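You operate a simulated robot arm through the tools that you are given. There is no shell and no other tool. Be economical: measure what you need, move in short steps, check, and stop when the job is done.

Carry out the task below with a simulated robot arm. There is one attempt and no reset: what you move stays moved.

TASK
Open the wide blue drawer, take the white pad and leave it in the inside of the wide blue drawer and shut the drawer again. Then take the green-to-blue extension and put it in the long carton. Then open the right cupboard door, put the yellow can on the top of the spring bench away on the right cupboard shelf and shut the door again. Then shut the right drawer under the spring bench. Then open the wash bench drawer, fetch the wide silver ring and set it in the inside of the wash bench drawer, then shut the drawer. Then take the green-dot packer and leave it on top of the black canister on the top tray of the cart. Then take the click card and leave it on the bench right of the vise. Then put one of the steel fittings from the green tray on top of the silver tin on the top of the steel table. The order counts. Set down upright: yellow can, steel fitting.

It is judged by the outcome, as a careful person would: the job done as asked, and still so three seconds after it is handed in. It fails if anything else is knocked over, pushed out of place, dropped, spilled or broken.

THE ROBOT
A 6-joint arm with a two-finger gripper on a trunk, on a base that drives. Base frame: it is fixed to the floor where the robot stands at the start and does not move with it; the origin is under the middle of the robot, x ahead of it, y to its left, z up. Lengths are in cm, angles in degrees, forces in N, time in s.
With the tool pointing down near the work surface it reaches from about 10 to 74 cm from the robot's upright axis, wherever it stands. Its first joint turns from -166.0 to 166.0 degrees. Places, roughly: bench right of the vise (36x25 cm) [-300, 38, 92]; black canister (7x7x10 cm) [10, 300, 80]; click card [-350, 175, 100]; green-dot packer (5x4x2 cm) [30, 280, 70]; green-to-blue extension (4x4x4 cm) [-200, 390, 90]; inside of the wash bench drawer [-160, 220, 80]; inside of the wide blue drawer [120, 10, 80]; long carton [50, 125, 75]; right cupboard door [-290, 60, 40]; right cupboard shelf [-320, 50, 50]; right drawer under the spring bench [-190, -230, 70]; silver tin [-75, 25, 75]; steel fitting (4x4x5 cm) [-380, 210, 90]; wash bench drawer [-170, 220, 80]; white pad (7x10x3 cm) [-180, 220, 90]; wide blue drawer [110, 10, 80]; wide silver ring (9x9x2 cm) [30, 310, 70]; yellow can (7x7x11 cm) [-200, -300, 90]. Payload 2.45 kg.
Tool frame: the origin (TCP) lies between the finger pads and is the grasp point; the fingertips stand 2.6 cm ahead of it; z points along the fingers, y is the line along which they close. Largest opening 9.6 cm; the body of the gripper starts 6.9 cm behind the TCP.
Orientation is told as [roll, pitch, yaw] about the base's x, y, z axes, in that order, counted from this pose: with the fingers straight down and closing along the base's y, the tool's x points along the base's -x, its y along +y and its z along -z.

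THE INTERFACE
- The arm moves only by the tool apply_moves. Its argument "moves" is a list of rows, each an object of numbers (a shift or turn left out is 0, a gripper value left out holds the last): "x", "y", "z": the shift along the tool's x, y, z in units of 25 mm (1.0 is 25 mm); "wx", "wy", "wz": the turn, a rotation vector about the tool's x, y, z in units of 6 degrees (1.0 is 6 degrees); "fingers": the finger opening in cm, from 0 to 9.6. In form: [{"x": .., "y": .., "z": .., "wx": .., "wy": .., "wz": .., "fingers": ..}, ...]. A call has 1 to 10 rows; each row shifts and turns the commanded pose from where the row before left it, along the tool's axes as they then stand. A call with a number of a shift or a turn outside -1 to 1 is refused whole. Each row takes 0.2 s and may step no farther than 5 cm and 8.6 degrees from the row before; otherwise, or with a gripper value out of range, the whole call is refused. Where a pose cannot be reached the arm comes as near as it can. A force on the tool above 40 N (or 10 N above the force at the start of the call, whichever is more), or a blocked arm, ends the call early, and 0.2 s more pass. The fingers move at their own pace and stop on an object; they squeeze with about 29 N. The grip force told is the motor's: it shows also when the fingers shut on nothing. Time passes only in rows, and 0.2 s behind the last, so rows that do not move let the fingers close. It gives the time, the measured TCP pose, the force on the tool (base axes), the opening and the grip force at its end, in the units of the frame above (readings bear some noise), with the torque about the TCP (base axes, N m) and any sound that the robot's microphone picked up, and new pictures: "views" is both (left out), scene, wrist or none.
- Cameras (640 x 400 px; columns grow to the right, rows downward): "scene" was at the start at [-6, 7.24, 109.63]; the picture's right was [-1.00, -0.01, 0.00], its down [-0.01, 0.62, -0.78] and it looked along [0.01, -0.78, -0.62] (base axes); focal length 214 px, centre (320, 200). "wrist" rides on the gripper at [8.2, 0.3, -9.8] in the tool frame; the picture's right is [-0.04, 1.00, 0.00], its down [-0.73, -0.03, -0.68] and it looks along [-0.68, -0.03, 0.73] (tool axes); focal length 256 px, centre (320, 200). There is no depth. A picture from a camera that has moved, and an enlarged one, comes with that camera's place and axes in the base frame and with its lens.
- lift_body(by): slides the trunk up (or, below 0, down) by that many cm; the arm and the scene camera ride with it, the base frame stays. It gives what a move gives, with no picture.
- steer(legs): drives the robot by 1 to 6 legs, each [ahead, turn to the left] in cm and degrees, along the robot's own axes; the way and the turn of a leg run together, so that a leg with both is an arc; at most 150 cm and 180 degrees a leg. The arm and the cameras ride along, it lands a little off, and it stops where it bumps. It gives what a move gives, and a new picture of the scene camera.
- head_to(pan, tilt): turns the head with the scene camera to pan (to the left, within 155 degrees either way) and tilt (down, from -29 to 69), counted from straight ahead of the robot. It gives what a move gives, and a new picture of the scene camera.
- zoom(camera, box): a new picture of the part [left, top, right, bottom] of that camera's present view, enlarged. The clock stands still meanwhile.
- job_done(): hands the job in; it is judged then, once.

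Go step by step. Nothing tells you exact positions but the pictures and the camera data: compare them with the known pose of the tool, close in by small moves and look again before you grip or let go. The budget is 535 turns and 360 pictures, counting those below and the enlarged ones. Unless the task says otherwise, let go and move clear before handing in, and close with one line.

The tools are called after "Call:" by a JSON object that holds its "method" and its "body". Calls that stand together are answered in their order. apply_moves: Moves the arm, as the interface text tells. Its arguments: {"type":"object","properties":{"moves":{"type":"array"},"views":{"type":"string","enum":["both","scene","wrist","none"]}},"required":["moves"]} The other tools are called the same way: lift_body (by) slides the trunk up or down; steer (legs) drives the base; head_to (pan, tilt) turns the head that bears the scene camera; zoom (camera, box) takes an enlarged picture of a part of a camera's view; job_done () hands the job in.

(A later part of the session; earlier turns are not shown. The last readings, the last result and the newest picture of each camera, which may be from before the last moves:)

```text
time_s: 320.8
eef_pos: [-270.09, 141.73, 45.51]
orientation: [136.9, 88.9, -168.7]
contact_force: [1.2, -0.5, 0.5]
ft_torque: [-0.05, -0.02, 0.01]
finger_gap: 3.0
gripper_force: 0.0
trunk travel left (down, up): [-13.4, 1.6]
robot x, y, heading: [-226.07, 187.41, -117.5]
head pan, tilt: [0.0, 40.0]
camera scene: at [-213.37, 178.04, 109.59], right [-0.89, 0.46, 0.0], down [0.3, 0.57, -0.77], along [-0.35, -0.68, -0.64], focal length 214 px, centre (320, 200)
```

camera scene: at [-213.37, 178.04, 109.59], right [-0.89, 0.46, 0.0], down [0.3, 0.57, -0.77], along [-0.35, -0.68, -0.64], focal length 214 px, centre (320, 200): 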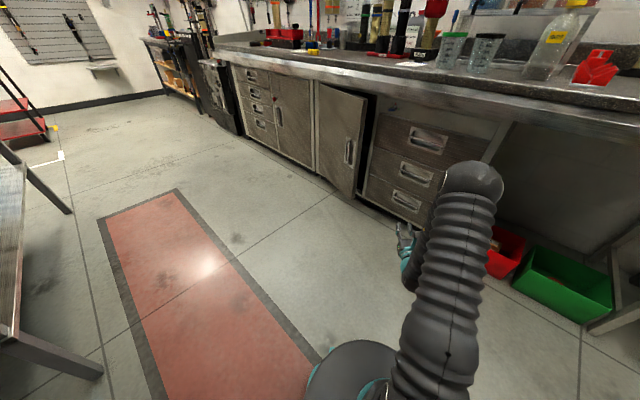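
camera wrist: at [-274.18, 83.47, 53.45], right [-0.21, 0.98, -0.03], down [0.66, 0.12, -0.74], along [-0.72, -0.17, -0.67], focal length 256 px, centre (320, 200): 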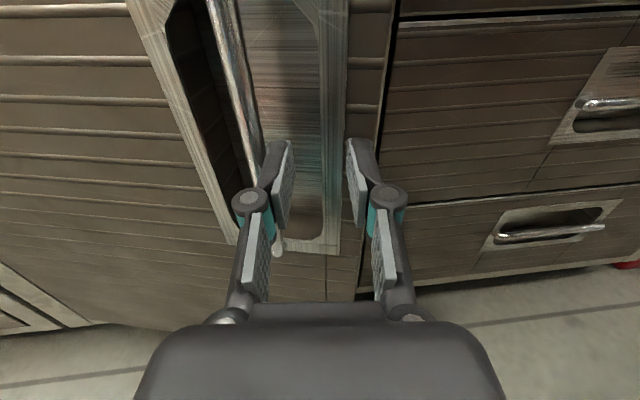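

Door is ajar with its edge near (-291,78). I align the tool with the robot heading and close the fingers, then drive forward toward the gap.

Call:
{"method": "apply_moves", "body": {"moves": [{"y": -0.6, "wx": 0.33, "fingers": 0}, {"y": -0.6, "wx": 0.33}, {"y": -0.6, "wx": 0.33}, {"y": -0.6, "wx": 0.33}], "views": "none"}}

Call:
{"method": "steer", "body": {"legs": [[42, 0]]}}

Call:
{"method": "apply_moves", "body": {"moves": [{"z": 0.05}], "views": "wrist"}}

```text
time_s: 321.8
eef_pos: [-265.1, 138.39, 45.44]
orientation: [128.2, 88.9, -169.3]
contact_force: [0.0, 0.2, -0.2]
ft_torque: [0.02, 0.03, -0.01]
finger_gap: 0.0
gripper_force: 28.2
trunk travel left (down, up): [-13.4, 1.6]
robot x, y, heading: [-226.15, 187.34, -117.3]
head pan, tilt: [0.0, 40.0]
```

```text
time_s: 324.4
eef_pos: [-284.81, 100.28, 45.33]
orientation: [128.8, 88.9, -168.9]
contact_force: [-0.7, 0.4, 0.0]
ft_torque: [0.03, 0.04, 0.03]
finger_gap: 0.0
gripper_force: 28.7
trunk travel left (down, up): [-13.4, 1.6]
robot x, y, heading: [-246.03, 149.78, -117.4]
head pan, tilt: [0.0, 40.0]
camera scene: at [-233.06, 139.97, 109.59], right [-0.89, 0.46, 0.0], down [0.3, 0.57, -0.77], along [-0.35, -0.68, -0.64], focal length 214 px, centre (320, 200)
```

scene: 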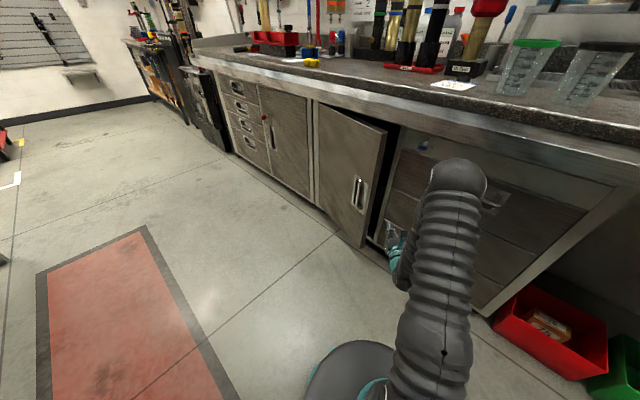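

```text
time_s: 324.8
eef_pos: [-284.78, 100.12, 45.33]
orientation: [128.8, 88.9, -168.9]
contact_force: [-0.7, 0.5, 0.7]
ft_torque: [0.02, 0.01, 0.02]
finger_gap: 0.0
gripper_force: 28.5
trunk travel left (down, up): [-13.4, 1.6]
robot x, y, heading: [-245.54, 149.33, -117.3]
head pan, tilt: [0.0, 40.0]
camera wrist: at [-280.45, 108.9, 53.42], right [-0.89, 0.46, -0.02], down [0.33, 0.59, -0.74], along [-0.33, -0.67, -0.67], focal length 256 px, centre (320, 200)
```

wrist: 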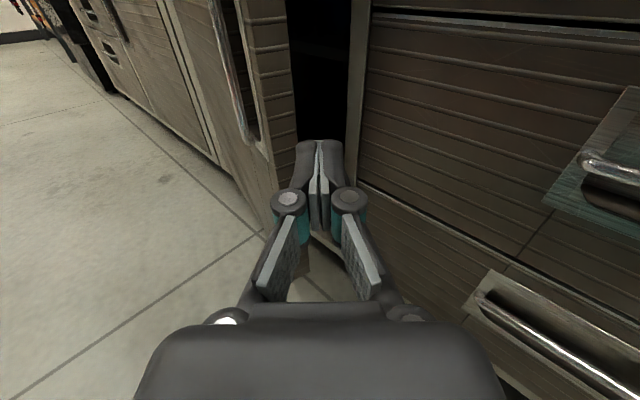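

The fingers point right into the gap. Move forward in.

Call:
{"method": "apply_moves", "body": {"moves": [{"z": 0.8}, {"z": 0.8}, {"z": 0.8}], "views": "wrist"}}

```text
time_s: 325.6
eef_pos: [-287.45, 94.72, 45.45]
orientation: [129.5, 88.8, -168.1]
contact_force: [-0.9, -0.3, -0.1]
ft_torque: [0.0, 0.0, -0.01]
finger_gap: 0.02
gripper_force: 28.6
trunk travel left (down, up): [-13.4, 1.6]
robot x, y, heading: [-246.11, 149.5, -117.2]
head pan, tilt: [0.0, 40.0]
camera wrist: at [-283.23, 103.56, 53.38], right [-0.89, 0.46, -0.03], down [0.33, 0.59, -0.74], along [-0.33, -0.67, -0.67], focal length 256 px, centre (320, 200)
```

wrist: 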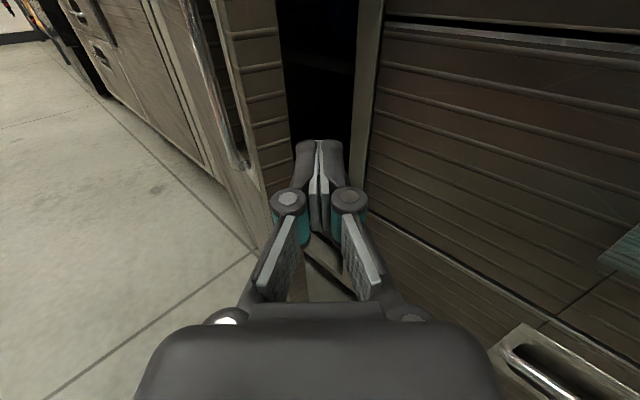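

Call:
{"method": "apply_moves", "body": {"moves": [{"z": 0.8}, {"z": 0.8}, {"z": 0.8}], "views": "wrist"}}

```text
time_s: 326.4
eef_pos: [-290.77, 89.67, 45.69]
orientation: [126.8, 88.8, -170.2]
contact_force: [0.6, 0.7, 0.1]
ft_torque: [0.01, 0.02, 0.01]
finger_gap: 0.0
gripper_force: 28.4
trunk travel left (down, up): [-13.4, 1.6]
robot x, y, heading: [-245.24, 149.55, -117.3]
head pan, tilt: [0.0, 40.0]
camera wrist: at [-286.48, 98.45, 53.57], right [-0.89, 0.45, -0.03], down [0.32, 0.59, -0.74], along [-0.32, -0.67, -0.67], focal length 256 px, centre (320, 200)
```

wrist: 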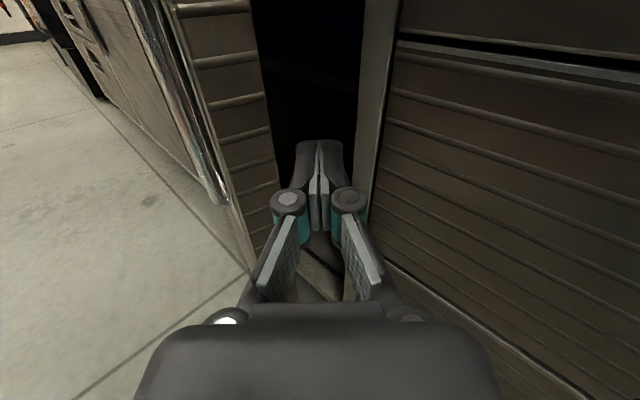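

Call:
{"method": "steer", "body": {"legs": [[5, 0]]}}

Call:
{"method": "apply_moves", "body": {"moves": [{"y": -0.3}, {"y": -0.3}], "views": "wrist"}}

```text
time_s: 327.3
eef_pos: [-293.14, 85.22, 45.59]
orientation: [127.4, 88.8, -169.7]
contact_force: [-0.8, 0.1, 0.4]
ft_torque: [0.02, 0.01, 0.01]
finger_gap: 0.0
gripper_force: 28.0
trunk travel left (down, up): [-13.4, 1.6]
robot x, y, heading: [-248.16, 144.76, -117.4]
head pan, tilt: [0.0, 40.0]
camera scene: at [-235.4, 135.44, 109.59], right [-0.89, 0.46, 0.0], down [0.3, 0.57, -0.77], along [-0.35, -0.68, -0.64], focal length 214 px, centre (320, 200)
```

scene: 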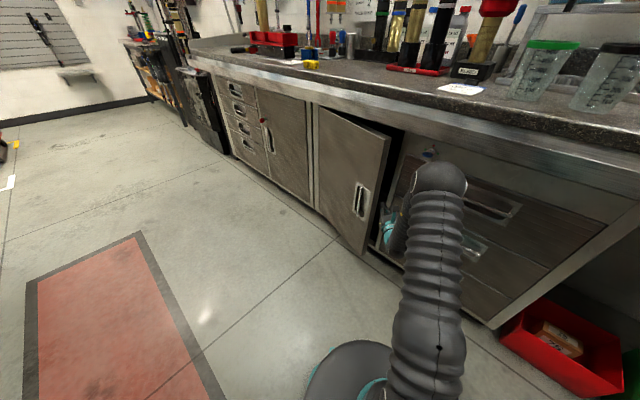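

```text
time_s: 327.9
eef_pos: [-292.36, 84.88, 45.7]
orientation: [126.1, 88.9, -170.5]
contact_force: [-0.3, 0.3, -0.1]
ft_torque: [-0.02, -0.01, -0.01]
finger_gap: 0.01
gripper_force: 28.4
out of reach, approached as far as the arm can: row 2
trunk travel left (down, up): [-13.4, 1.6]
robot x, y, heading: [-248.13, 144.82, -117.2]
head pan, tilt: [0.0, 40.0]
camera wrist: at [-288.15, 93.8, 53.6], right [-0.9, 0.44, -0.02], down [0.32, 0.59, -0.74], along [-0.32, -0.67, -0.67], focal length 256 px, centre (320, 200)
```

wrist: 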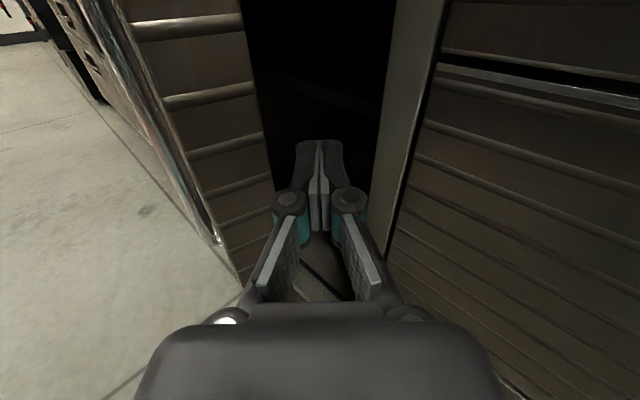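

The fingertips are behind the door edge. I drive 4 cm in and turn the base left to swing the door open.

Call:
{"method": "steer", "body": {"legs": [[4, 0], [0, 10]]}}

```text
time_s: 329.3
eef_pos: [-289.06, 78.47, 45.44]
orientation: [111.9, 89.2, 180.0]
contact_force: [0.3, 7.1, 3.8]
ft_torque: [0.45, -0.33, 0.45]
finger_gap: 0.0
gripper_force: 28.6
trunk travel left (down, up): [-13.4, 1.6]
robot x, y, heading: [-249.96, 141.42, -113.3]
head pan, tilt: [0.0, 40.0]
stopped in leg 2: the force on the tool passed its limit at 118 N (the readings are from after the stop); the commanded pose is now the measured one
camera scene: at [-236.59, 132.88, 109.58], right [-0.92, 0.4, 0.0], down [0.25, 0.59, -0.77], along [-0.3, -0.7, -0.64], focal length 214 px, centre (320, 200)
```

scene: 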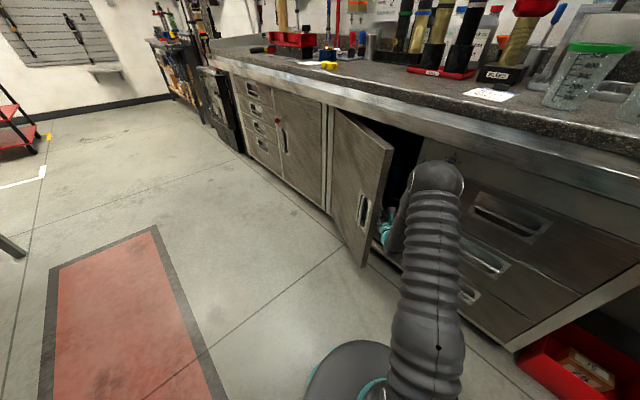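

The door is moving; I continue gently with the arm.

Call:
{"method": "apply_moves", "body": {"moves": [{"y": -0.3}, {"y": -0.3}, {"y": -0.3}, {"y": -0.3}, {"y": -0.3}, {"y": -0.3}], "views": "wrist"}}

```text
time_s: 330.7
eef_pos: [-288.09, 78.43, 45.27]
orientation: [106.1, 89.2, 174.9]
contact_force: [1.1, 1.0, 1.0]
ft_torque: [0.04, 0.0, 0.04]
finger_gap: 0.01
gripper_force: 28.5
out of reach, approached as far as the arm can: row 2, 3, 4, 5, 6
trunk travel left (down, up): [-13.4, 1.6]
robot x, y, heading: [-250.22, 141.11, -112.9]
head pan, tilt: [0.0, 40.0]
camera wrist: at [-284.83, 87.53, 53.35], right [-0.93, 0.36, -0.03], down [0.26, 0.62, -0.74], along [-0.25, -0.69, -0.68], focal length 256 px, centre (320, 200)
```

wrist: 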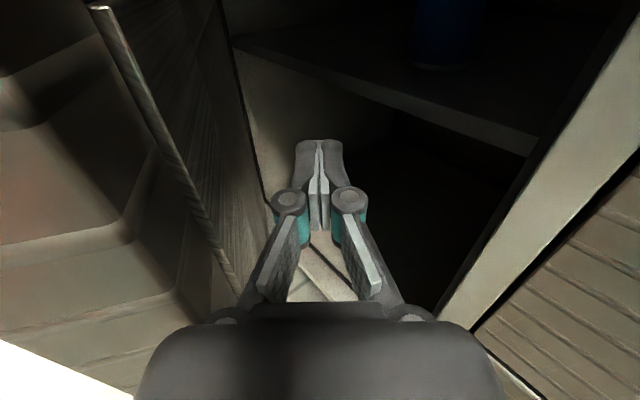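

I can see the cupboard shelf with a blue can. Continue swinging by small base turns.

Call:
{"method": "steer", "body": {"legs": [[0, 3], [0, 3], [0, 3], [0, 3]]}}

```text
time_s: 331.5
eef_pos: [-287.58, 78.33, 45.04]
orientation: [87.7, 89.3, 156.8]
contact_force: [0.0, 2.0, 1.0]
ft_torque: [-0.02, -0.01, 0.1]
finger_gap: 0.0
gripper_force: 28.6
trunk travel left (down, up): [-13.4, 1.6]
robot x, y, heading: [-250.06, 141.48, -112.4]
head pan, tilt: [0.0, 40.0]
stopped in leg 1: the force on the tool passed its limit at 62 N (the readings are from after the stop); the commanded pose is now the measured one
camera scene: at [-236.5, 133.02, 109.57], right [-0.92, 0.38, 0.0], down [0.25, 0.59, -0.77], along [-0.29, -0.71, -0.64], focal length 214 px, centre (320, 200)
```

scene: 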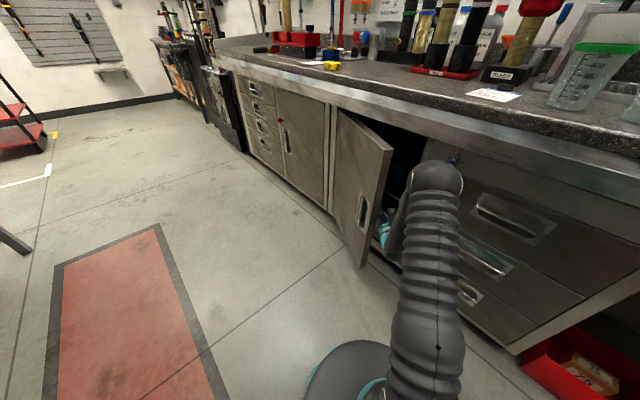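

Call:
{"method": "apply_moves", "body": {"moves": [{"y": 0.05}], "views": "wrist"}}

Call:
{"method": "zoom", "body": {"camera": "scene", "box": [300, 80, 500, 280]}}

```text
time_s: 331.9
eef_pos: [-287.76, 78.25, 45.15]
orientation: [88.7, 89.3, 157.7]
contact_force: [0.6, 1.6, 0.0]
ft_torque: [-0.07, 0.04, 0.07]
finger_gap: 0.0
gripper_force: 28.9
trunk travel left (down, up): [-13.4, 1.6]
robot x, y, heading: [-249.95, 141.6, -112.7]
head pan, tilt: [0.0, 40.0]
camera wrist: at [-284.5, 87.47, 53.21], right [-0.93, 0.36, -0.03], down [0.26, 0.63, -0.73], along [-0.24, -0.69, -0.68], focal length 256 px, centre (320, 200)
```

wrist: 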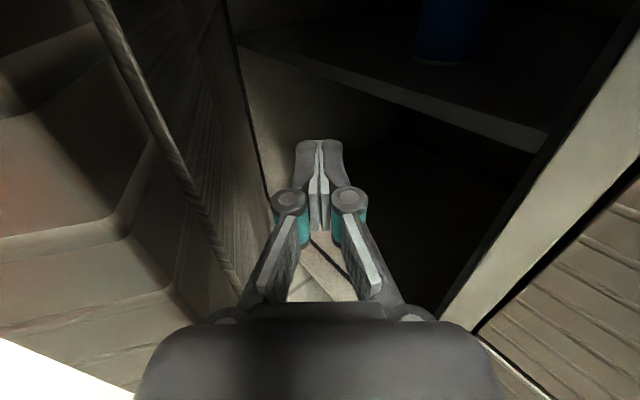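

```text
2.00 times, centred on (400, 180) of scene
camera zoom: at [-236.5, 133.02, 109.58], right [-0.92, 0.38, 0.0], down [0.25, 0.59, -0.77], along [-0.29, -0.71, -0.64], focal length 429 px, centre (160, 240)
```

zoom: 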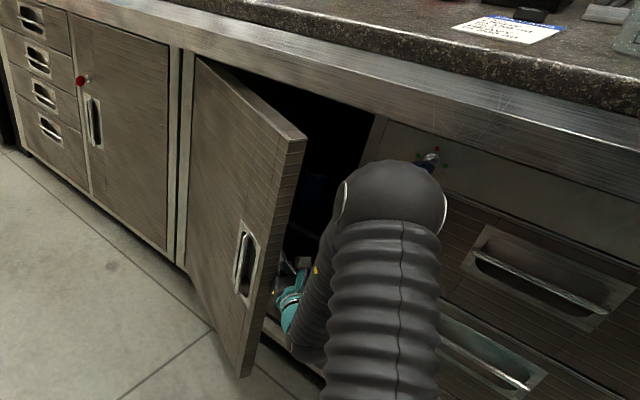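

Door is at ~35° with the gripper behind it. I retract a little to be within reach and sweep left.

Call:
{"method": "apply_moves", "body": {"moves": [{"z": -0.8}, {"z": -0.8}, {"y": -0.4}, {"y": -0.4}, {"y": -0.4}, {"y": -0.4}, {"y": -0.4}, {"y": -0.4}], "views": "scene"}}

```text
time_s: 333.7
eef_pos: [-284.36, 82.01, 45.02]
orientation: [91.4, 89.3, 161.0]
contact_force: [0.8, 0.3, 0.4]
ft_torque: [-0.03, 0.0, 0.0]
finger_gap: 0.0
gripper_force: 28.1
out of reach, approached as far as the arm can: row 4, 5, 6, 7, 8
trunk travel left (down, up): [-13.4, 1.6]
robot x, y, heading: [-249.44, 141.32, -112.4]
head pan, tilt: [0.0, 40.0]
camera scene: at [-236.5, 133.01, 109.59], right [-0.92, 0.38, 0.0], down [0.25, 0.59, -0.77], along [-0.29, -0.71, -0.64], focal length 214 px, centre (320, 200)
```

scene: 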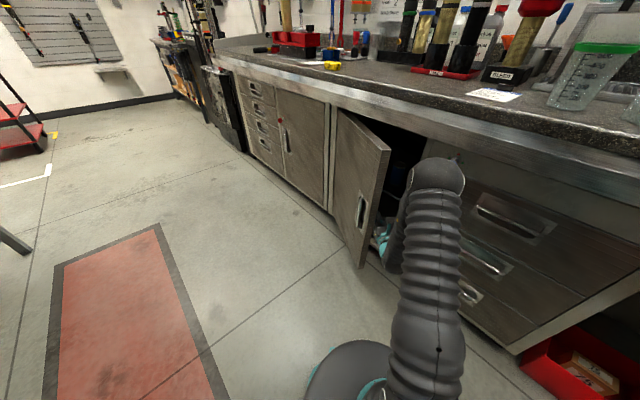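

Call:
{"method": "apply_moves", "body": {"moves": [{"y": -0.3, "wx": 0.25}, {"y": -0.3, "wx": 0.25}, {"y": -0.3, "wx": 0.25}, {"y": -0.3, "wx": 0.25}, {"y": -0.3, "wx": 0.25}, {"y": -0.3, "wx": 0.25}, {"y": -0.3, "wx": 0.25}, {"y": -0.3, "wx": 0.25}], "views": "scene"}}

```text
time_s: 335.5
eef_pos: [-278.4, 80.42, 45.06]
orientation: [76.9, 89.3, 158.1]
contact_force: [0.0, -0.5, 0.4]
ft_torque: [0.01, -0.06, 0.04]
finger_gap: 0.0
gripper_force: 28.8
trunk travel left (down, up): [-13.4, 1.6]
robot x, y, heading: [-249.56, 141.44, -112.7]
head pan, tilt: [0.0, 40.0]
camera scene: at [-236.5, 133.01, 109.59], right [-0.92, 0.38, 0.0], down [0.25, 0.59, -0.77], along [-0.29, -0.71, -0.64], focal length 214 px, centre (320, 200)
```

scene: 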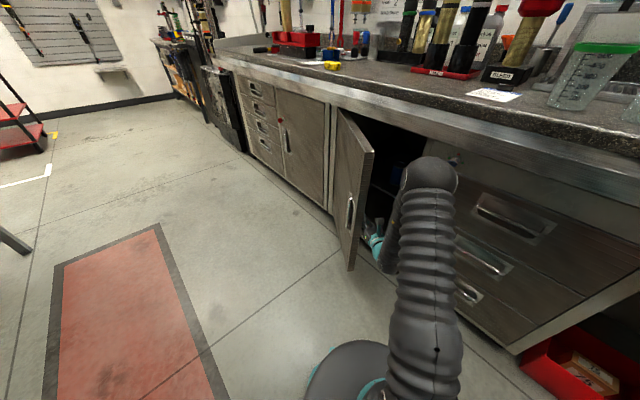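

Working smoothly — the door swings. Continue.

Call:
{"method": "apply_moves", "body": {"moves": [{"y": -0.5, "wx": 0.3}, {"y": -0.5, "wx": 0.3}, {"y": -0.5, "wx": 0.3}, {"y": -0.5, "wx": 0.3}, {"y": -0.5, "wx": 0.3}, {"y": -0.5, "wx": 0.3}, {"y": -0.5, "wx": 0.3}, {"y": -0.5, "wx": 0.3}, {"y": -0.5, "wx": 0.3}, {"y": -0.5, "wx": 0.3}], "views": "none"}}

Call:
{"method": "apply_moves", "body": {"moves": [{"y": -0.5, "wx": 0.3}, {"y": -0.5, "wx": 0.3}, {"y": -0.5, "wx": 0.3}, {"y": -0.5, "wx": 0.3}, {"y": -0.5, "wx": 0.3}, {"y": -0.5, "wx": 0.3}, {"y": -0.5, "wx": 0.3}, {"y": -0.5, "wx": 0.3}, {"y": -0.5, "wx": 0.3}, {"y": -0.5, "wx": 0.3}], "views": "scene"}}

```text
time_s: 337.7
eef_pos: [-265.99, 80.4, 44.84]
orientation: [61.1, 89.4, 160.4]
contact_force: [-0.1, 0.4, -0.2]
ft_torque: [-0.01, -0.05, 0.0]
finger_gap: 0.01
gripper_force: 28.6
trunk travel left (down, up): [-13.4, 1.6]
robot x, y, heading: [-250.05, 141.22, -112.7]
head pan, tilt: [0.0, 40.0]
```

```text
time_s: 339.9
eef_pos: [-254.07, 83.99, 44.82]
orientation: [42.4, 89.3, 159.5]
contact_force: [0.2, -0.2, 0.3]
ft_torque: [-0.01, 0.03, 0.02]
finger_gap: 0.01
gripper_force: 28.4
trunk travel left (down, up): [-13.4, 1.6]
robot x, y, heading: [-250.04, 141.13, -112.4]
head pan, tilt: [0.0, 40.0]
camera scene: at [-236.49, 133.01, 109.59], right [-0.92, 0.38, 0.0], down [0.25, 0.59, -0.77], along [-0.29, -0.71, -0.64], focal length 214 px, centre (320, 200)
```

scene: 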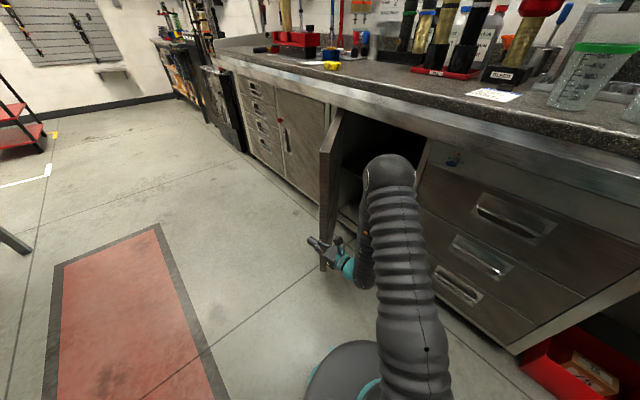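

Call:
{"method": "apply_moves", "body": {"moves": [{"z": 0.05}], "views": "wrist"}}

```text
time_s: 340.3
eef_pos: [-254.04, 83.9, 44.75]
orientation: [41.3, 89.4, 158.3]
contact_force: [1.6, 0.5, -0.1]
ft_torque: [-0.01, 0.0, 0.07]
finger_gap: 0.03
gripper_force: 28.3
trunk travel left (down, up): [-13.4, 1.6]
robot x, y, heading: [-249.91, 141.24, -112.5]
head pan, tilt: [0.0, 40.0]
camera wrist: at [-258.84, 92.36, 52.99], right [-0.89, -0.46, -0.03], down [-0.29, 0.62, -0.73], along [0.35, -0.64, -0.69], focal length 256 px, centre (320, 200)
```

wrist: 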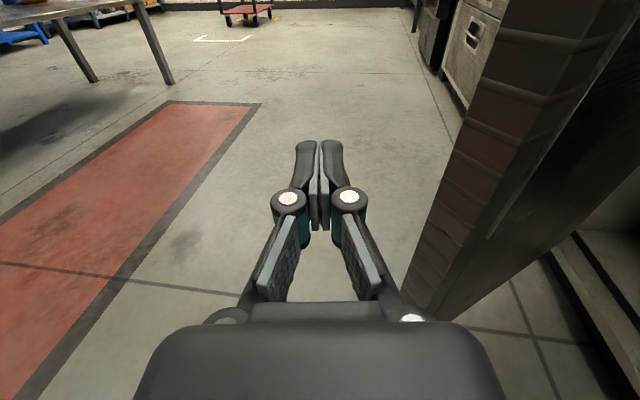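

The gripper slid off the edge with the door at ~55°. I'll reposition inside the door and push its inner face forward.

Call:
{"method": "apply_moves", "body": {"moves": [{"z": -0.9}, {"z": -0.9}, {"z": -0.9}, {"y": 0.95}, {"y": 0.95}, {"y": 0.95}, {"y": 0.95}, {"y": 0.95}, {"y": 0.95}, {"y": 0.95}], "views": "wrist"}}

```text
time_s: 342.5
eef_pos: [-271.94, 82.35, 44.89]
orientation: [39.4, 89.3, 156.5]
contact_force: [-0.2, 0.3, 0.0]
ft_torque: [-0.01, 0.01, -0.05]
finger_gap: 0.02
gripper_force: 28.3
trunk travel left (down, up): [-13.4, 1.6]
robot x, y, heading: [-249.89, 141.28, -112.5]
head pan, tilt: [0.0, 40.0]
camera wrist: at [-276.75, 90.79, 53.14], right [-0.89, -0.46, -0.03], down [-0.29, 0.62, -0.73], along [0.35, -0.64, -0.69], focal length 256 px, centre (320, 200)
```

wrist: 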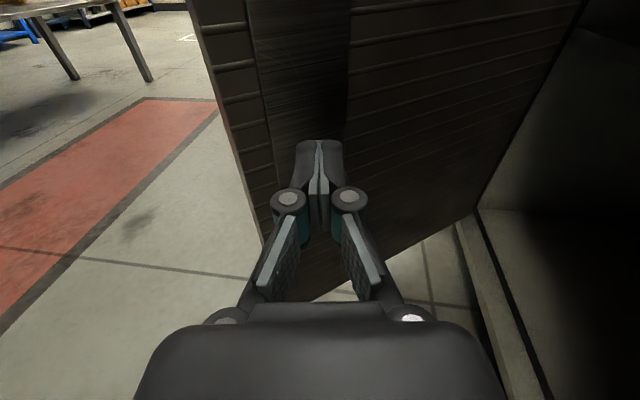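

Now the fingers face the door's inner side. Push gently.

Call:
{"method": "apply_moves", "body": {"moves": [{"z": 0.4}, {"z": 0.4}, {"z": 0.4}, {"z": 0.4}, {"z": 0.4}, {"z": 0.4}, {"z": 0.4}, {"z": 0.4}, {"z": 0.4}, {"z": 0.4}], "views": "wrist"}}

```text
time_s: 344.7
eef_pos: [-267.4, 73.43, 44.91]
orientation: [43.5, 89.3, 160.6]
contact_force: [-0.1, 0.8, -0.7]
ft_torque: [0.0, -0.01, 0.0]
finger_gap: 0.01
gripper_force: 27.9
trunk travel left (down, up): [-13.4, 1.6]
robot x, y, heading: [-250.11, 141.13, -112.8]
head pan, tilt: [0.0, 40.0]
camera wrist: at [-272.12, 81.86, 53.07], right [-0.89, -0.46, -0.03], down [-0.29, 0.62, -0.73], along [0.35, -0.64, -0.69], focal length 256 px, centre (320, 200)
```

wrist: 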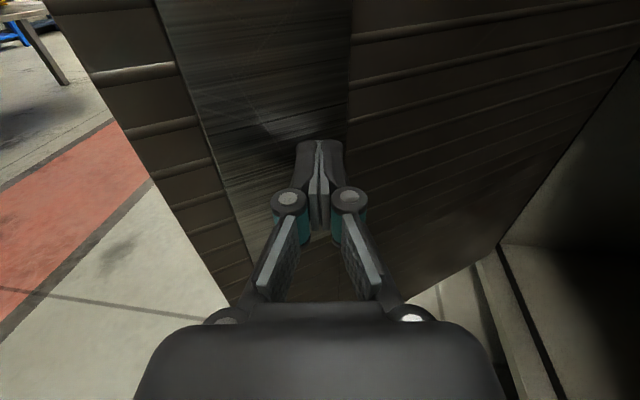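

Call:
{"method": "apply_moves", "body": {"moves": [{"z": 0.4}, {"z": 0.4}, {"z": 0.4}, {"z": 0.4}], "views": "none"}}

Call:
{"method": "steer", "body": {"legs": [[8, 0]]}}

```text
time_s: 345.7
eef_pos: [-265.62, 69.92, 44.81]
orientation: [41.8, 89.3, 159.0]
contact_force: [-0.2, 0.9, -0.6]
ft_torque: [-0.01, 0.0, 0.02]
finger_gap: 0.02
gripper_force: 28.2
trunk travel left (down, up): [-13.4, 1.6]
robot x, y, heading: [-249.65, 141.28, -112.5]
head pan, tilt: [0.0, 40.0]
```

```text
time_s: 346.7
eef_pos: [-268.67, 62.5, 44.75]
orientation: [42.6, 89.3, 159.7]
contact_force: [-0.3, -0.4, -0.1]
ft_torque: [-0.03, 0.02, 0.02]
finger_gap: 0.02
gripper_force: 28.6
trunk travel left (down, up): [-13.4, 1.6]
robot x, y, heading: [-253.53, 133.91, -112.7]
head pan, tilt: [0.0, 40.0]
camera scene: at [-239.57, 125.62, 109.59], right [-0.92, 0.38, 0.0], down [0.25, 0.59, -0.77], along [-0.29, -0.71, -0.64], focal length 214 px, centre (320, 200)
```

scene: 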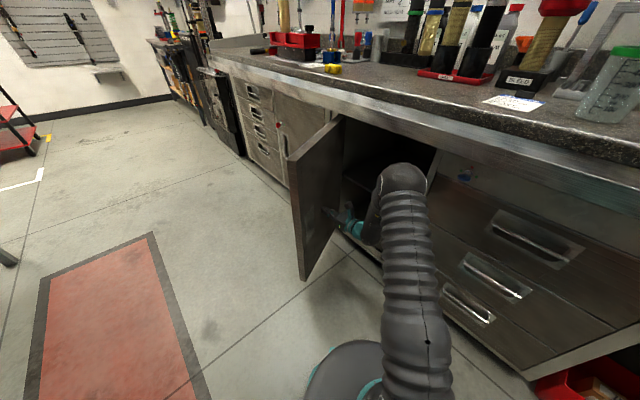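

Call:
{"method": "steer", "body": {"legs": [[10, 0]]}}

```text
time_s: 347.9
eef_pos: [-272.52, 53.16, 44.68]
orientation: [43.0, 89.3, 159.9]
contact_force: [1.2, 1.2, 0.4]
ft_torque: [-0.01, 0.0, -0.03]
finger_gap: 0.01
gripper_force: 28.9
trunk travel left (down, up): [-13.4, 1.6]
robot x, y, heading: [-256.57, 124.65, -112.3]
head pan, tilt: [0.0, 40.0]
camera scene: at [-243.41, 116.41, 109.59], right [-0.92, 0.39, 0.0], down [0.25, 0.59, -0.77], along [-0.29, -0.71, -0.64], focal length 214 px, centre (320, 200)
```

scene: 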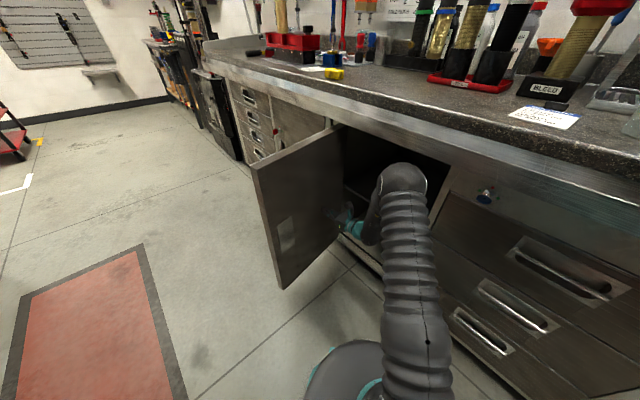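

The door stands open at ~90°. I back out, raise the arm, and head for the spring bench.

Call:
{"method": "steer", "body": {"legs": [[-45, 0]]}}

Call:
{"method": "apply_moves", "body": {"moves": [{"x": 1, "wx": -0.8}, {"x": 1, "wx": -0.8}, {"x": 1, "wx": -0.8}, {"x": 1, "wx": -0.8}, {"x": 1, "wx": -0.8}, {"x": 1, "wx": -0.8}, {"x": 1, "wx": -0.8}, {"x": 1, "wx": -0.8}, {"x": 1, "wx": -0.8}, {"x": 1, "wx": -0.8}], "views": "none"}}

Call:
{"method": "apply_moves", "body": {"moves": [{"x": 1}, {"x": 1}, {"x": 1}, {"x": 1}, {"x": 1}, {"x": 1}, {"x": 1}, {"x": 1}, {"x": 1}, {"x": 1}], "views": "scene"}}

```text
time_s: 350.6
eef_pos: [-255.21, 94.78, 44.77]
orientation: [43.3, 89.2, 160.4]
contact_force: [0.0, -0.3, -0.4]
ft_torque: [0.0, -0.01, -0.02]
finger_gap: 0.0
gripper_force: 28.6
trunk travel left (down, up): [-13.4, 1.6]
robot x, y, heading: [-239.32, 166.19, -112.6]
head pan, tilt: [0.0, 40.0]
camera scene: at [-226.1, 157.96, 109.59], right [-0.92, 0.38, 0.0], down [0.25, 0.59, -0.77], along [-0.29, -0.71, -0.64], focal length 214 px, centre (320, 200)
```

scene: 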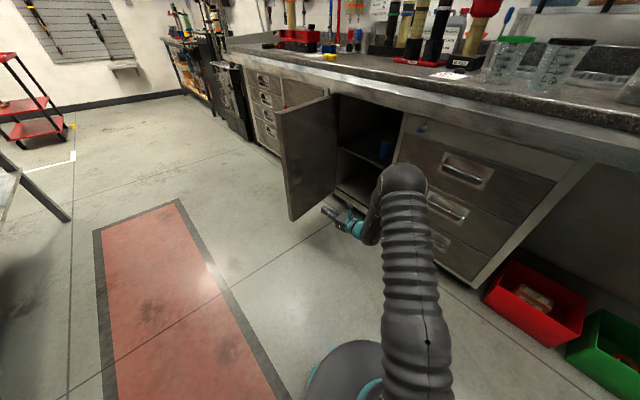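

```text
time_s: 352.8
eef_pos: [-265.81, 97.78, 67.63]
orientation: [51.2, 89.1, 129.2]
contact_force: [-1.1, -1.1, -0.2]
ft_torque: [0.04, 0.02, 0.02]
finger_gap: 0.01
gripper_force: 28.4
out of reach, approached as far as the arm can: row 7, 8, 9, 10
trunk travel left (down, up): [-13.4, 1.6]
robot x, y, heading: [-239.41, 166.22, -112.4]
head pan, tilt: [0.0, 40.0]
```

```text
time_s: 355.0
eef_pos: [-265.46, 97.31, 92.61]
orientation: [47.1, 89.1, 125.2]
contact_force: [-0.2, 0.3, 0.5]
ft_torque: [-0.01, 0.03, 0.01]
finger_gap: 0.0
gripper_force: 28.4
trunk travel left (down, up): [-13.4, 1.6]
robot x, y, heading: [-239.7, 166.52, -112.8]
head pan, tilt: [0.0, 40.0]
camera scene: at [-226.1, 157.95, 109.58], right [-0.92, 0.38, 0.0], down [0.25, 0.59, -0.77], along [-0.29, -0.71, -0.64], focal length 214 px, centre (320, 200)
```

scene: 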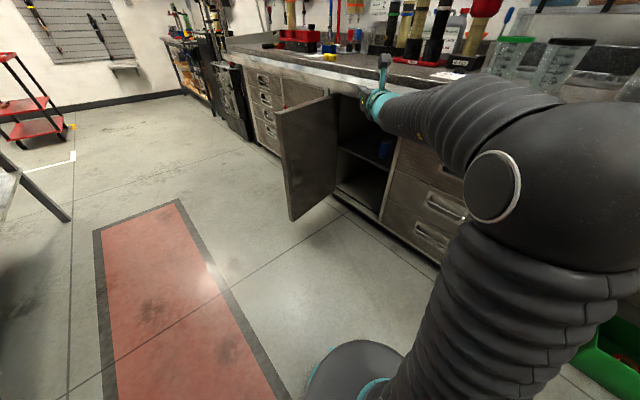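

Now I retract the arm and drive down the alley.

Call:
{"method": "apply_moves", "body": {"moves": [{"z": -1, "x": 0.3}, {"z": -1, "x": 0.3}, {"z": -1}, {"z": -1}, {"z": -1}, {"z": -1}, {"z": -1}, {"z": -1}, {"z": -1}], "views": "none"}}

Call:
{"method": "steer", "body": {"legs": [[0, 43.5], [150, 0], [140, 0]]}}

```text
time_s: 357.0
eef_pos: [-260.8, 119.37, 94.44]
orientation: [47.7, 89.1, 125.8]
contact_force: [-0.5, -0.5, -0.2]
ft_torque: [0.02, -0.01, -0.01]
finger_gap: 0.02
gripper_force: 28.2
trunk travel left (down, up): [-13.4, 1.6]
robot x, y, heading: [-239.75, 166.33, -112.6]
head pan, tilt: [0.0, 40.0]
```

```text
time_s: 372.8
eef_pos: [-126.81, -150.14, 94.65]
orientation: [51.3, 89.1, 171.6]
contact_force: [0.2, -0.2, 0.1]
ft_torque: [0.02, -0.01, -0.01]
finger_gap: 0.01
gripper_force: 28.8
trunk travel left (down, up): [-13.4, 1.6]
robot x, y, heading: [-142.9, -100.91, -70.5]
head pan, tilt: [0.0, 40.0]
camera scene: at [-127.26, -98.21, 109.59], right [-0.94, -0.34, 0.0], down [-0.22, 0.6, -0.77], along [0.26, -0.72, -0.64], focal length 214 px, centre (320, 200)
```

scene: 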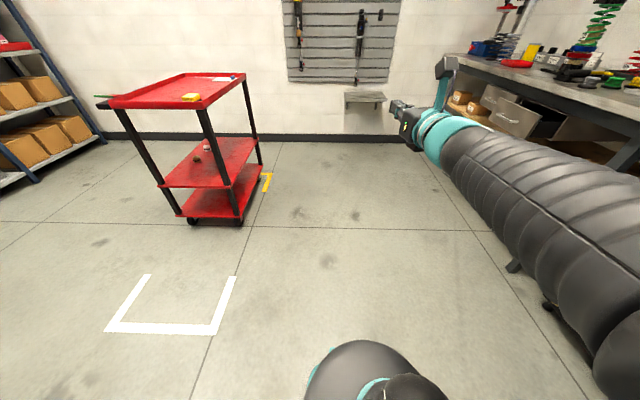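

Call:
{"method": "head_to", "body": {"pan": -45, "tilt": 25}}

Call:
{"method": "zoom", "body": {"camera": "scene", "box": [150, 50, 550, 300]}}

```text
time_s: 373.9
eef_pos: [-127.02, -150.17, 94.56]
orientation: [51.3, 89.1, 171.7]
contact_force: [-0.6, 0.2, 0.4]
ft_torque: [0.01, 0.03, 0.02]
finger_gap: 0.0
gripper_force: 28.4
trunk travel left (down, up): [-13.4, 1.6]
robot x, y, heading: [-143.12, -101.52, -70.2]
head pan, tilt: [-45.0, 25.0]
camera scene: at [-134.06, -98.55, 111.92], right [-0.91, 0.43, 0.0], down [0.18, 0.38, -0.91], along [-0.39, -0.82, -0.42], focal length 214 px, centre (320, 200)
```

scene: 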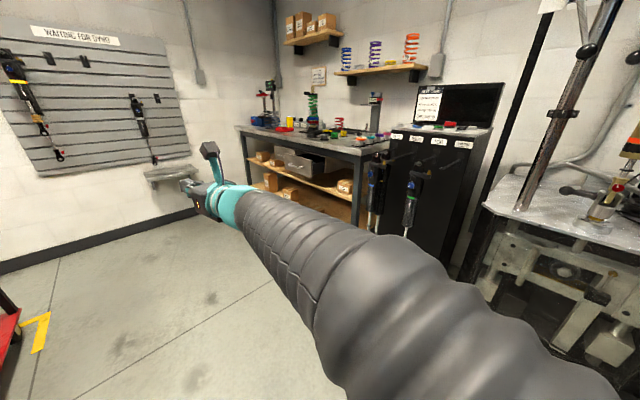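

```text
1.60 times, centred on (350, 175) of scene
camera zoom: at [-134.06, -98.55, 111.92], right [-0.91, 0.43, 0.0], down [0.18, 0.38, -0.91], along [-0.39, -0.82, -0.42], focal length 343 px, centre (272, 240)
```

zoom: 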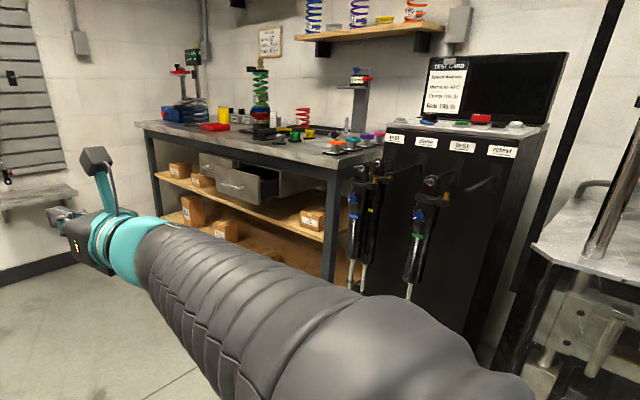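

The yellow can stands on the spring bench near (-200,-302); the right drawer is open below. I drive there, keeping distance.

Call:
{"method": "steer", "body": {"legs": [[0, -10], [150, 0], [22, 0], [0, -82]]}}

Call:
{"method": "head_to", "body": {"pan": 0, "tilt": 25}}

```text
time_s: 386.8
eef_pos: [-160.59, -285.62, 94.56]
orientation: [51.2, 89.1, 80.7]
contact_force: [0.6, -0.5, 0.7]
ft_torque: [0.03, 0.03, 0.0]
finger_gap: 0.0
gripper_force: 27.9
trunk travel left (down, up): [-13.4, 1.6]
robot x, y, heading: [-111.78, -270.56, -161.0]
head pan, tilt: [-45.0, 25.0]
camera scene: at [-109.12, -279.3, 111.92], right [0.44, 0.9, 0.0], down [0.38, -0.19, -0.91], along [-0.81, 0.4, -0.42], focal length 214 px, centre (320, 200)
```

scene: 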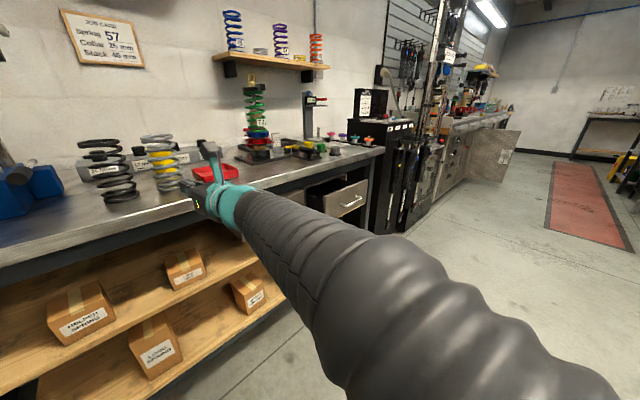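

```text
time_s: 387.9
eef_pos: [-160.59, -285.55, 94.6]
orientation: [51.2, 89.0, 80.7]
contact_force: [0.2, 0.3, 0.4]
ft_torque: [0.03, 0.05, 0.0]
finger_gap: 0.0
gripper_force: 28.2
trunk travel left (down, up): [-13.4, 1.6]
robot x, y, heading: [-111.5, -270.48, -160.9]
head pan, tilt: [0.0, 25.0]
camera scene: at [-109.57, -286.34, 111.92], right [-0.32, 0.95, 0.0], down [0.4, 0.14, -0.91], along [-0.86, -0.29, -0.42], focal length 214 px, centre (320, 200)
```

scene: 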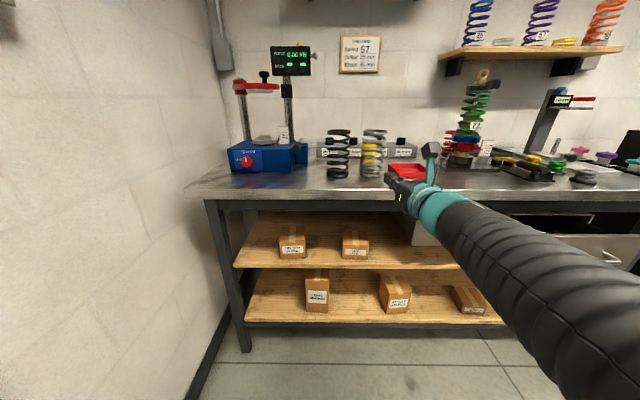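

Call:
{"method": "zoom", "body": {"camera": "scene", "box": [190, 60, 500, 220]}}

```text
2.06 times, centred on (345, 140) of scene
camera zoom: at [-109.57, -286.34, 111.92], right [-0.32, 0.95, 0.0], down [0.4, 0.14, -0.91], along [-0.86, -0.29, -0.42], focal length 443 px, centre (268, 324)
```

zoom: 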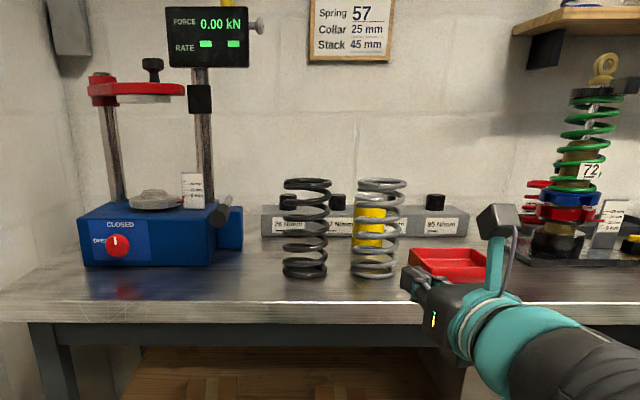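

The can stands behind the silver spring, so I'll come in from above at ~45° over the spring. I reorient the tool (yaw 12°, tilt down 45°) and raise it.

Call:
{"method": "apply_moves", "body": {"moves": [{"wx": -1, "x": 0.5}, {"wx": -1, "x": 0.5}, {"wy": -1, "x": 0.8}, {"wy": -1, "x": 0.8}, {"wy": -1, "x": 0.8}, {"wy": -1, "x": 0.5}, {"wy": -1}, {"wy": -1}, {"wy": -1}, {"wy": -0.5, "fingers": 9.6}], "views": "wrist"}}

```text
time_s: 390.1
eef_pos: [-157.13, -295.33, 102.6]
orientation: [1.9, 44.8, 18.4]
contact_force: [-0.1, 0.5, 0.3]
ft_torque: [-0.02, 0.0, 0.01]
finger_gap: 8.27
gripper_force: 0.2
out of reach, approached as far as the arm can: row 3, 4, 5, 6, 7, 8, 9, 10
trunk travel left (down, up): [-13.4, 1.6]
robot x, y, heading: [-111.5, -270.57, -161.2]
head pan, tilt: [0.0, 25.0]
camera wrist: at [-156.01, -295.11, 115.22], right [-0.26, 0.96, 0.0], down [0.96, 0.26, -0.04], along [-0.03, -0.01, -1.0], focal length 256 px, centre (320, 200)
```

wrist: 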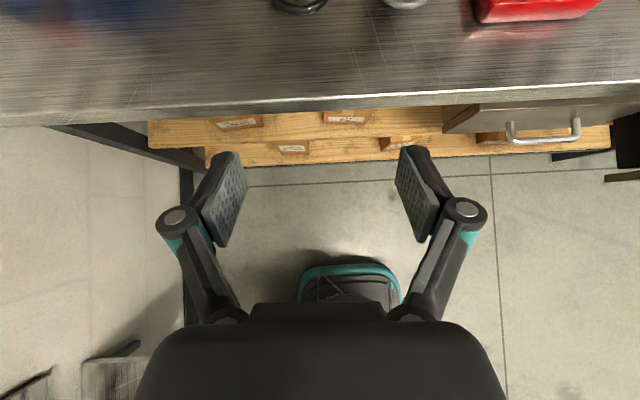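

Call:
{"method": "apply_moves", "body": {"moves": [{"x": 0.7, "z": -0.7}, {"x": 0.7, "z": -0.7}, {"y": 0.9}, {"y": 0.9}, {"y": 0.9}], "views": "none"}}

Call:
{"method": "steer", "body": {"legs": [[18, 0]]}}

Call:
{"method": "apply_moves", "body": {"moves": [{"y": 0.01}], "views": "wrist"}}

```text
time_s: 391.3
eef_pos: [-155.23, -294.08, 106.83]
orientation: [2.3, 44.9, 18.4]
contact_force: [-0.1, -1.2, 0.2]
ft_torque: [0.04, 0.04, -0.06]
finger_gap: 9.61
gripper_force: 0.0
out of reach, approached as far as the arm can: row 1, 3, 4, 5
trunk travel left (down, up): [-13.4, 1.6]
robot x, y, heading: [-111.6, -270.24, -161.1]
head pan, tilt: [0.0, 25.0]
```

```text
time_s: 392.8
eef_pos: [-172.74, -300.14, 106.94]
orientation: [2.3, 44.9, 18.2]
contact_force: [-0.1, -0.1, -0.2]
ft_torque: [-0.05, 0.03, 0.01]
finger_gap: 9.57
gripper_force: 0.1
trunk travel left (down, up): [-13.4, 1.6]
robot x, y, heading: [-129.06, -276.32, -161.0]
head pan, tilt: [0.0, 25.0]
camera scene: at [-126.93, -292.28, 111.92], right [-0.32, 0.95, 0.0], down [0.4, 0.14, -0.91], along [-0.86, -0.29, -0.42], focal length 214 px, centre (320, 200)
```

scene: 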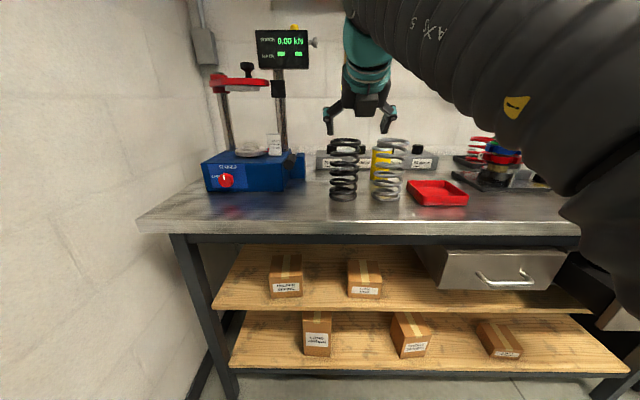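

```text
time_s: 393.2
eef_pos: [-172.6, -300.12, 106.94]
orientation: [2.2, 44.9, 18.4]
contact_force: [-0.9, 0.9, -0.2]
ft_torque: [-0.04, 0.0, -0.05]
finger_gap: 9.59
gripper_force: 0.1
trunk travel left (down, up): [-13.4, 1.6]
robot x, y, heading: [-129.17, -276.22, -161.2]
head pan, tilt: [0.0, 25.0]
camera wrist: at [-171.55, -299.85, 119.53], right [-0.26, 0.97, 0.0], down [0.96, 0.26, -0.04], along [-0.04, -0.01, -1.0], focal length 256 px, centre (320, 200)
```

wrist: 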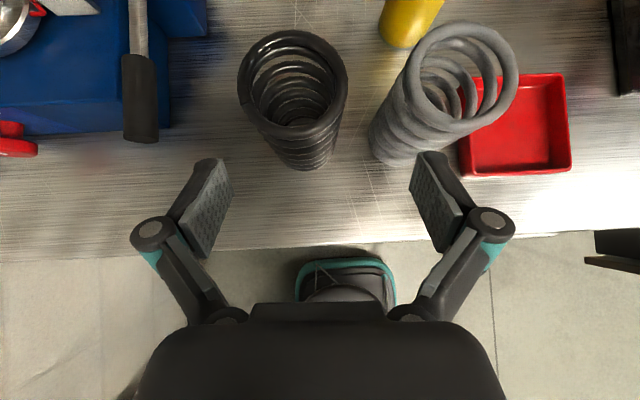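

Overhead view is excellent: the can is ~24 cm ahead and 11 cm right of the TCP, with the spring between. I drive 5 cm closer and move right.

Call:
{"method": "steer", "body": {"legs": [[5, 0]]}}

Call:
{"method": "apply_moves", "body": {"moves": [{"y": 0.9}, {"y": 0.9}, {"y": 0.9}, {"y": 0.9}, {"y": 0.9}], "views": "wrist"}}

```text
time_s: 394.2
eef_pos: [-177.32, -301.71, 106.92]
orientation: [2.3, 45.0, 18.4]
contact_force: [0.0, -0.5, 1.1]
ft_torque: [0.0, 0.01, 0.06]
finger_gap: 9.58
gripper_force: 0.0
trunk travel left (down, up): [-13.4, 1.6]
robot x, y, heading: [-133.71, -277.94, -161.3]
head pan, tilt: [0.0, 25.0]
camera scene: at [-131.67, -293.91, 111.92], right [-0.32, 0.95, 0.0], down [0.4, 0.14, -0.91], along [-0.86, -0.29, -0.42], focal length 214 px, centre (320, 200)
```

scene: 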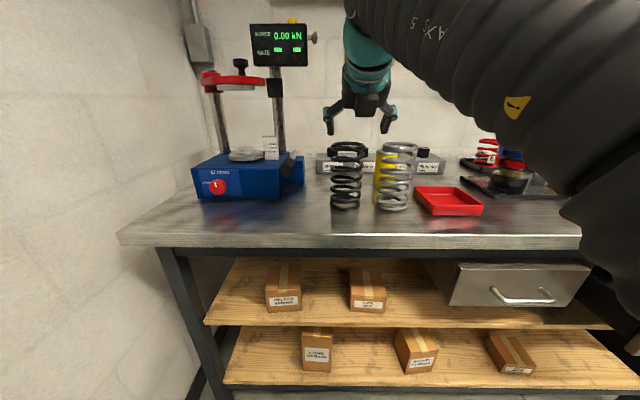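

```text
time_s: 395.4
eef_pos: [-175.1, -298.71, 106.15]
orientation: [3.4, 45.2, 18.4]
contact_force: [0.6, -0.4, -0.1]
ft_torque: [0.01, -0.02, -0.03]
finger_gap: 9.61
gripper_force: 0.1
out of reach, approached as far as the arm can: row 1, 2, 3, 4, 5
trunk travel left (down, up): [-13.4, 1.6]
robot x, y, heading: [-133.76, -278.3, -161.0]
head pan, tilt: [0.0, 25.0]
camera wrist: at [-173.99, -298.64, 118.94], right [-0.25, 0.97, 0.01], down [0.97, 0.25, -0.04], along [-0.05, 0.0, -1.0], focal length 256 px, centre (320, 200)
```

wrist: 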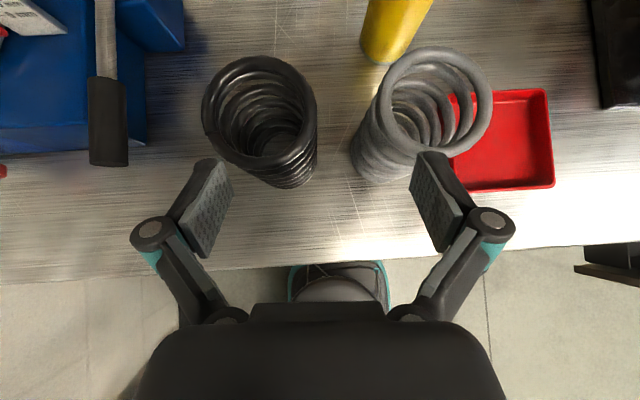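

Call:
{"method": "steer", "body": {"legs": [[0, -7]]}}

Call:
{"method": "apply_moves", "body": {"moves": [{"x": 0.65, "z": 0.65}, {"x": 0.65, "z": 0.65}], "views": "wrist"}}

```text
time_s: 396.3
eef_pos: [-177.4, -293.45, 106.39]
orientation: [3.3, 45.1, 11.6]
contact_force: [0.0, 0.1, -0.8]
ft_torque: [0.0, -0.02, 0.01]
finger_gap: 9.58
gripper_force: 0.1
trunk travel left (down, up): [-13.4, 1.6]
robot x, y, heading: [-133.57, -278.19, -167.5]
head pan, tilt: [0.0, 25.0]
camera scene: at [-133.58, -294.04, 111.92], right [-0.21, 0.98, 0.0], down [0.41, 0.09, -0.91], along [-0.89, -0.19, -0.42], focal length 214 px, centre (320, 200)
```

scene: 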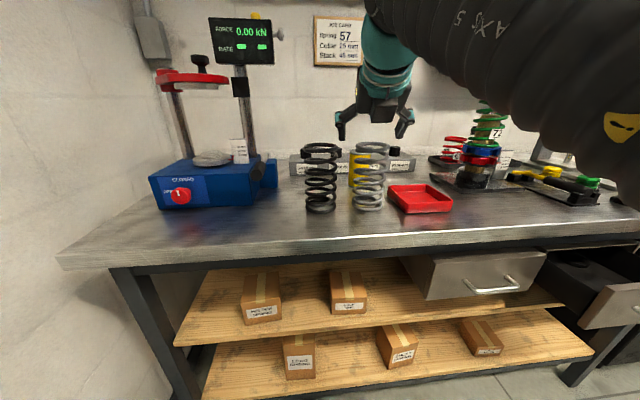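

```text
time_s: 396.9
eef_pos: [-181.42, -295.03, 106.21]
orientation: [3.8, 45.6, 11.7]
contact_force: [1.1, -0.6, -0.3]
ft_torque: [-0.05, 0.02, 0.01]
finger_gap: 9.6
gripper_force: 0.1
out of reach, approached as far as the arm can: row 2
trunk travel left (down, up): [-13.4, 1.6]
robot x, y, heading: [-133.53, -278.12, -168.0]
head pan, tilt: [0.0, 25.0]
camera wrist: at [-180.15, -295.16, 118.94], right [-0.13, 0.99, 0.02], down [0.99, 0.13, -0.05], along [-0.05, 0.01, -1.0], focal length 256 px, centre (320, 200)
```

wrist: 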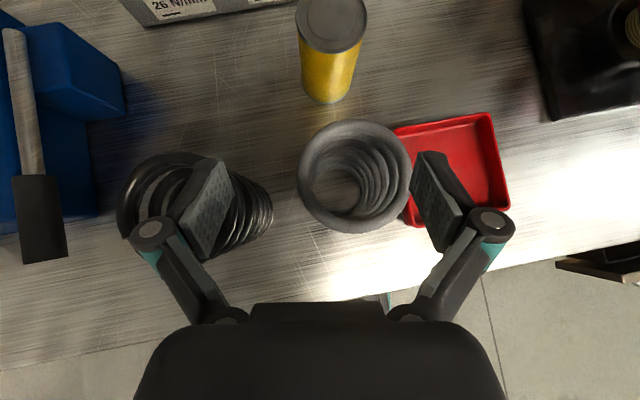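

Can is ~16 cm ahead and 1 cm right. For more clearance over the spring I steepen the tilt to 55°, raise the trunk, and go forward above it.

Call:
{"method": "lift_body", "body": {"by": 1.5}}

Call:
{"method": "apply_moves", "body": {"moves": [{"wy": -0.85}, {"wy": -0.85}, {"x": 0.8, "z": 0.55, "y": 0.2}, {"x": 0.8, "z": 0.55, "y": 0.2}, {"x": 0.8, "z": 0.55, "y": 0.1}], "views": "wrist"}}

```text
time_s: 397.6
eef_pos: [-181.42, -294.99, 107.68]
orientation: [3.9, 45.4, 11.6]
contact_force: [-0.6, 0.5, -0.3]
ft_torque: [0.0, -0.03, 0.03]
finger_gap: 9.61
gripper_force: 0.1
trunk travel left (down, up): [-14.9, 0.1]
robot x, y, heading: [-133.53, -278.09, -168.1]
head pan, tilt: [0.0, 25.0]
```

```text
time_s: 398.8
eef_pos: [-185.56, -300.29, 107.71]
orientation: [4.5, 35.6, 10.7]
contact_force: [0.9, -0.5, 0.9]
ft_torque: [-0.02, 0.01, -0.02]
finger_gap: 9.6
gripper_force: 0.2
out of reach, approached as far as the arm can: row 1, 2, 3, 4, 5
trunk travel left (down, up): [-14.9, 0.1]
robot x, y, heading: [-133.34, -277.68, -167.7]
head pan, tilt: [0.0, 25.0]
camera wrist: at [-186.43, -301.07, 120.39], right [-0.11, 0.99, 0.04], down [0.99, 0.1, 0.12], along [0.12, 0.05, -0.99], focal length 256 px, centre (320, 200)
```

wrist: 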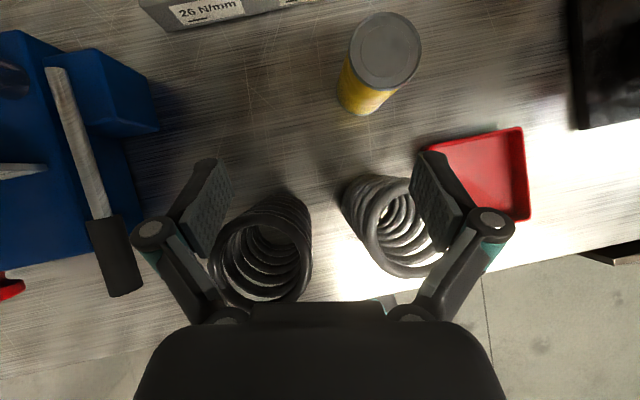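

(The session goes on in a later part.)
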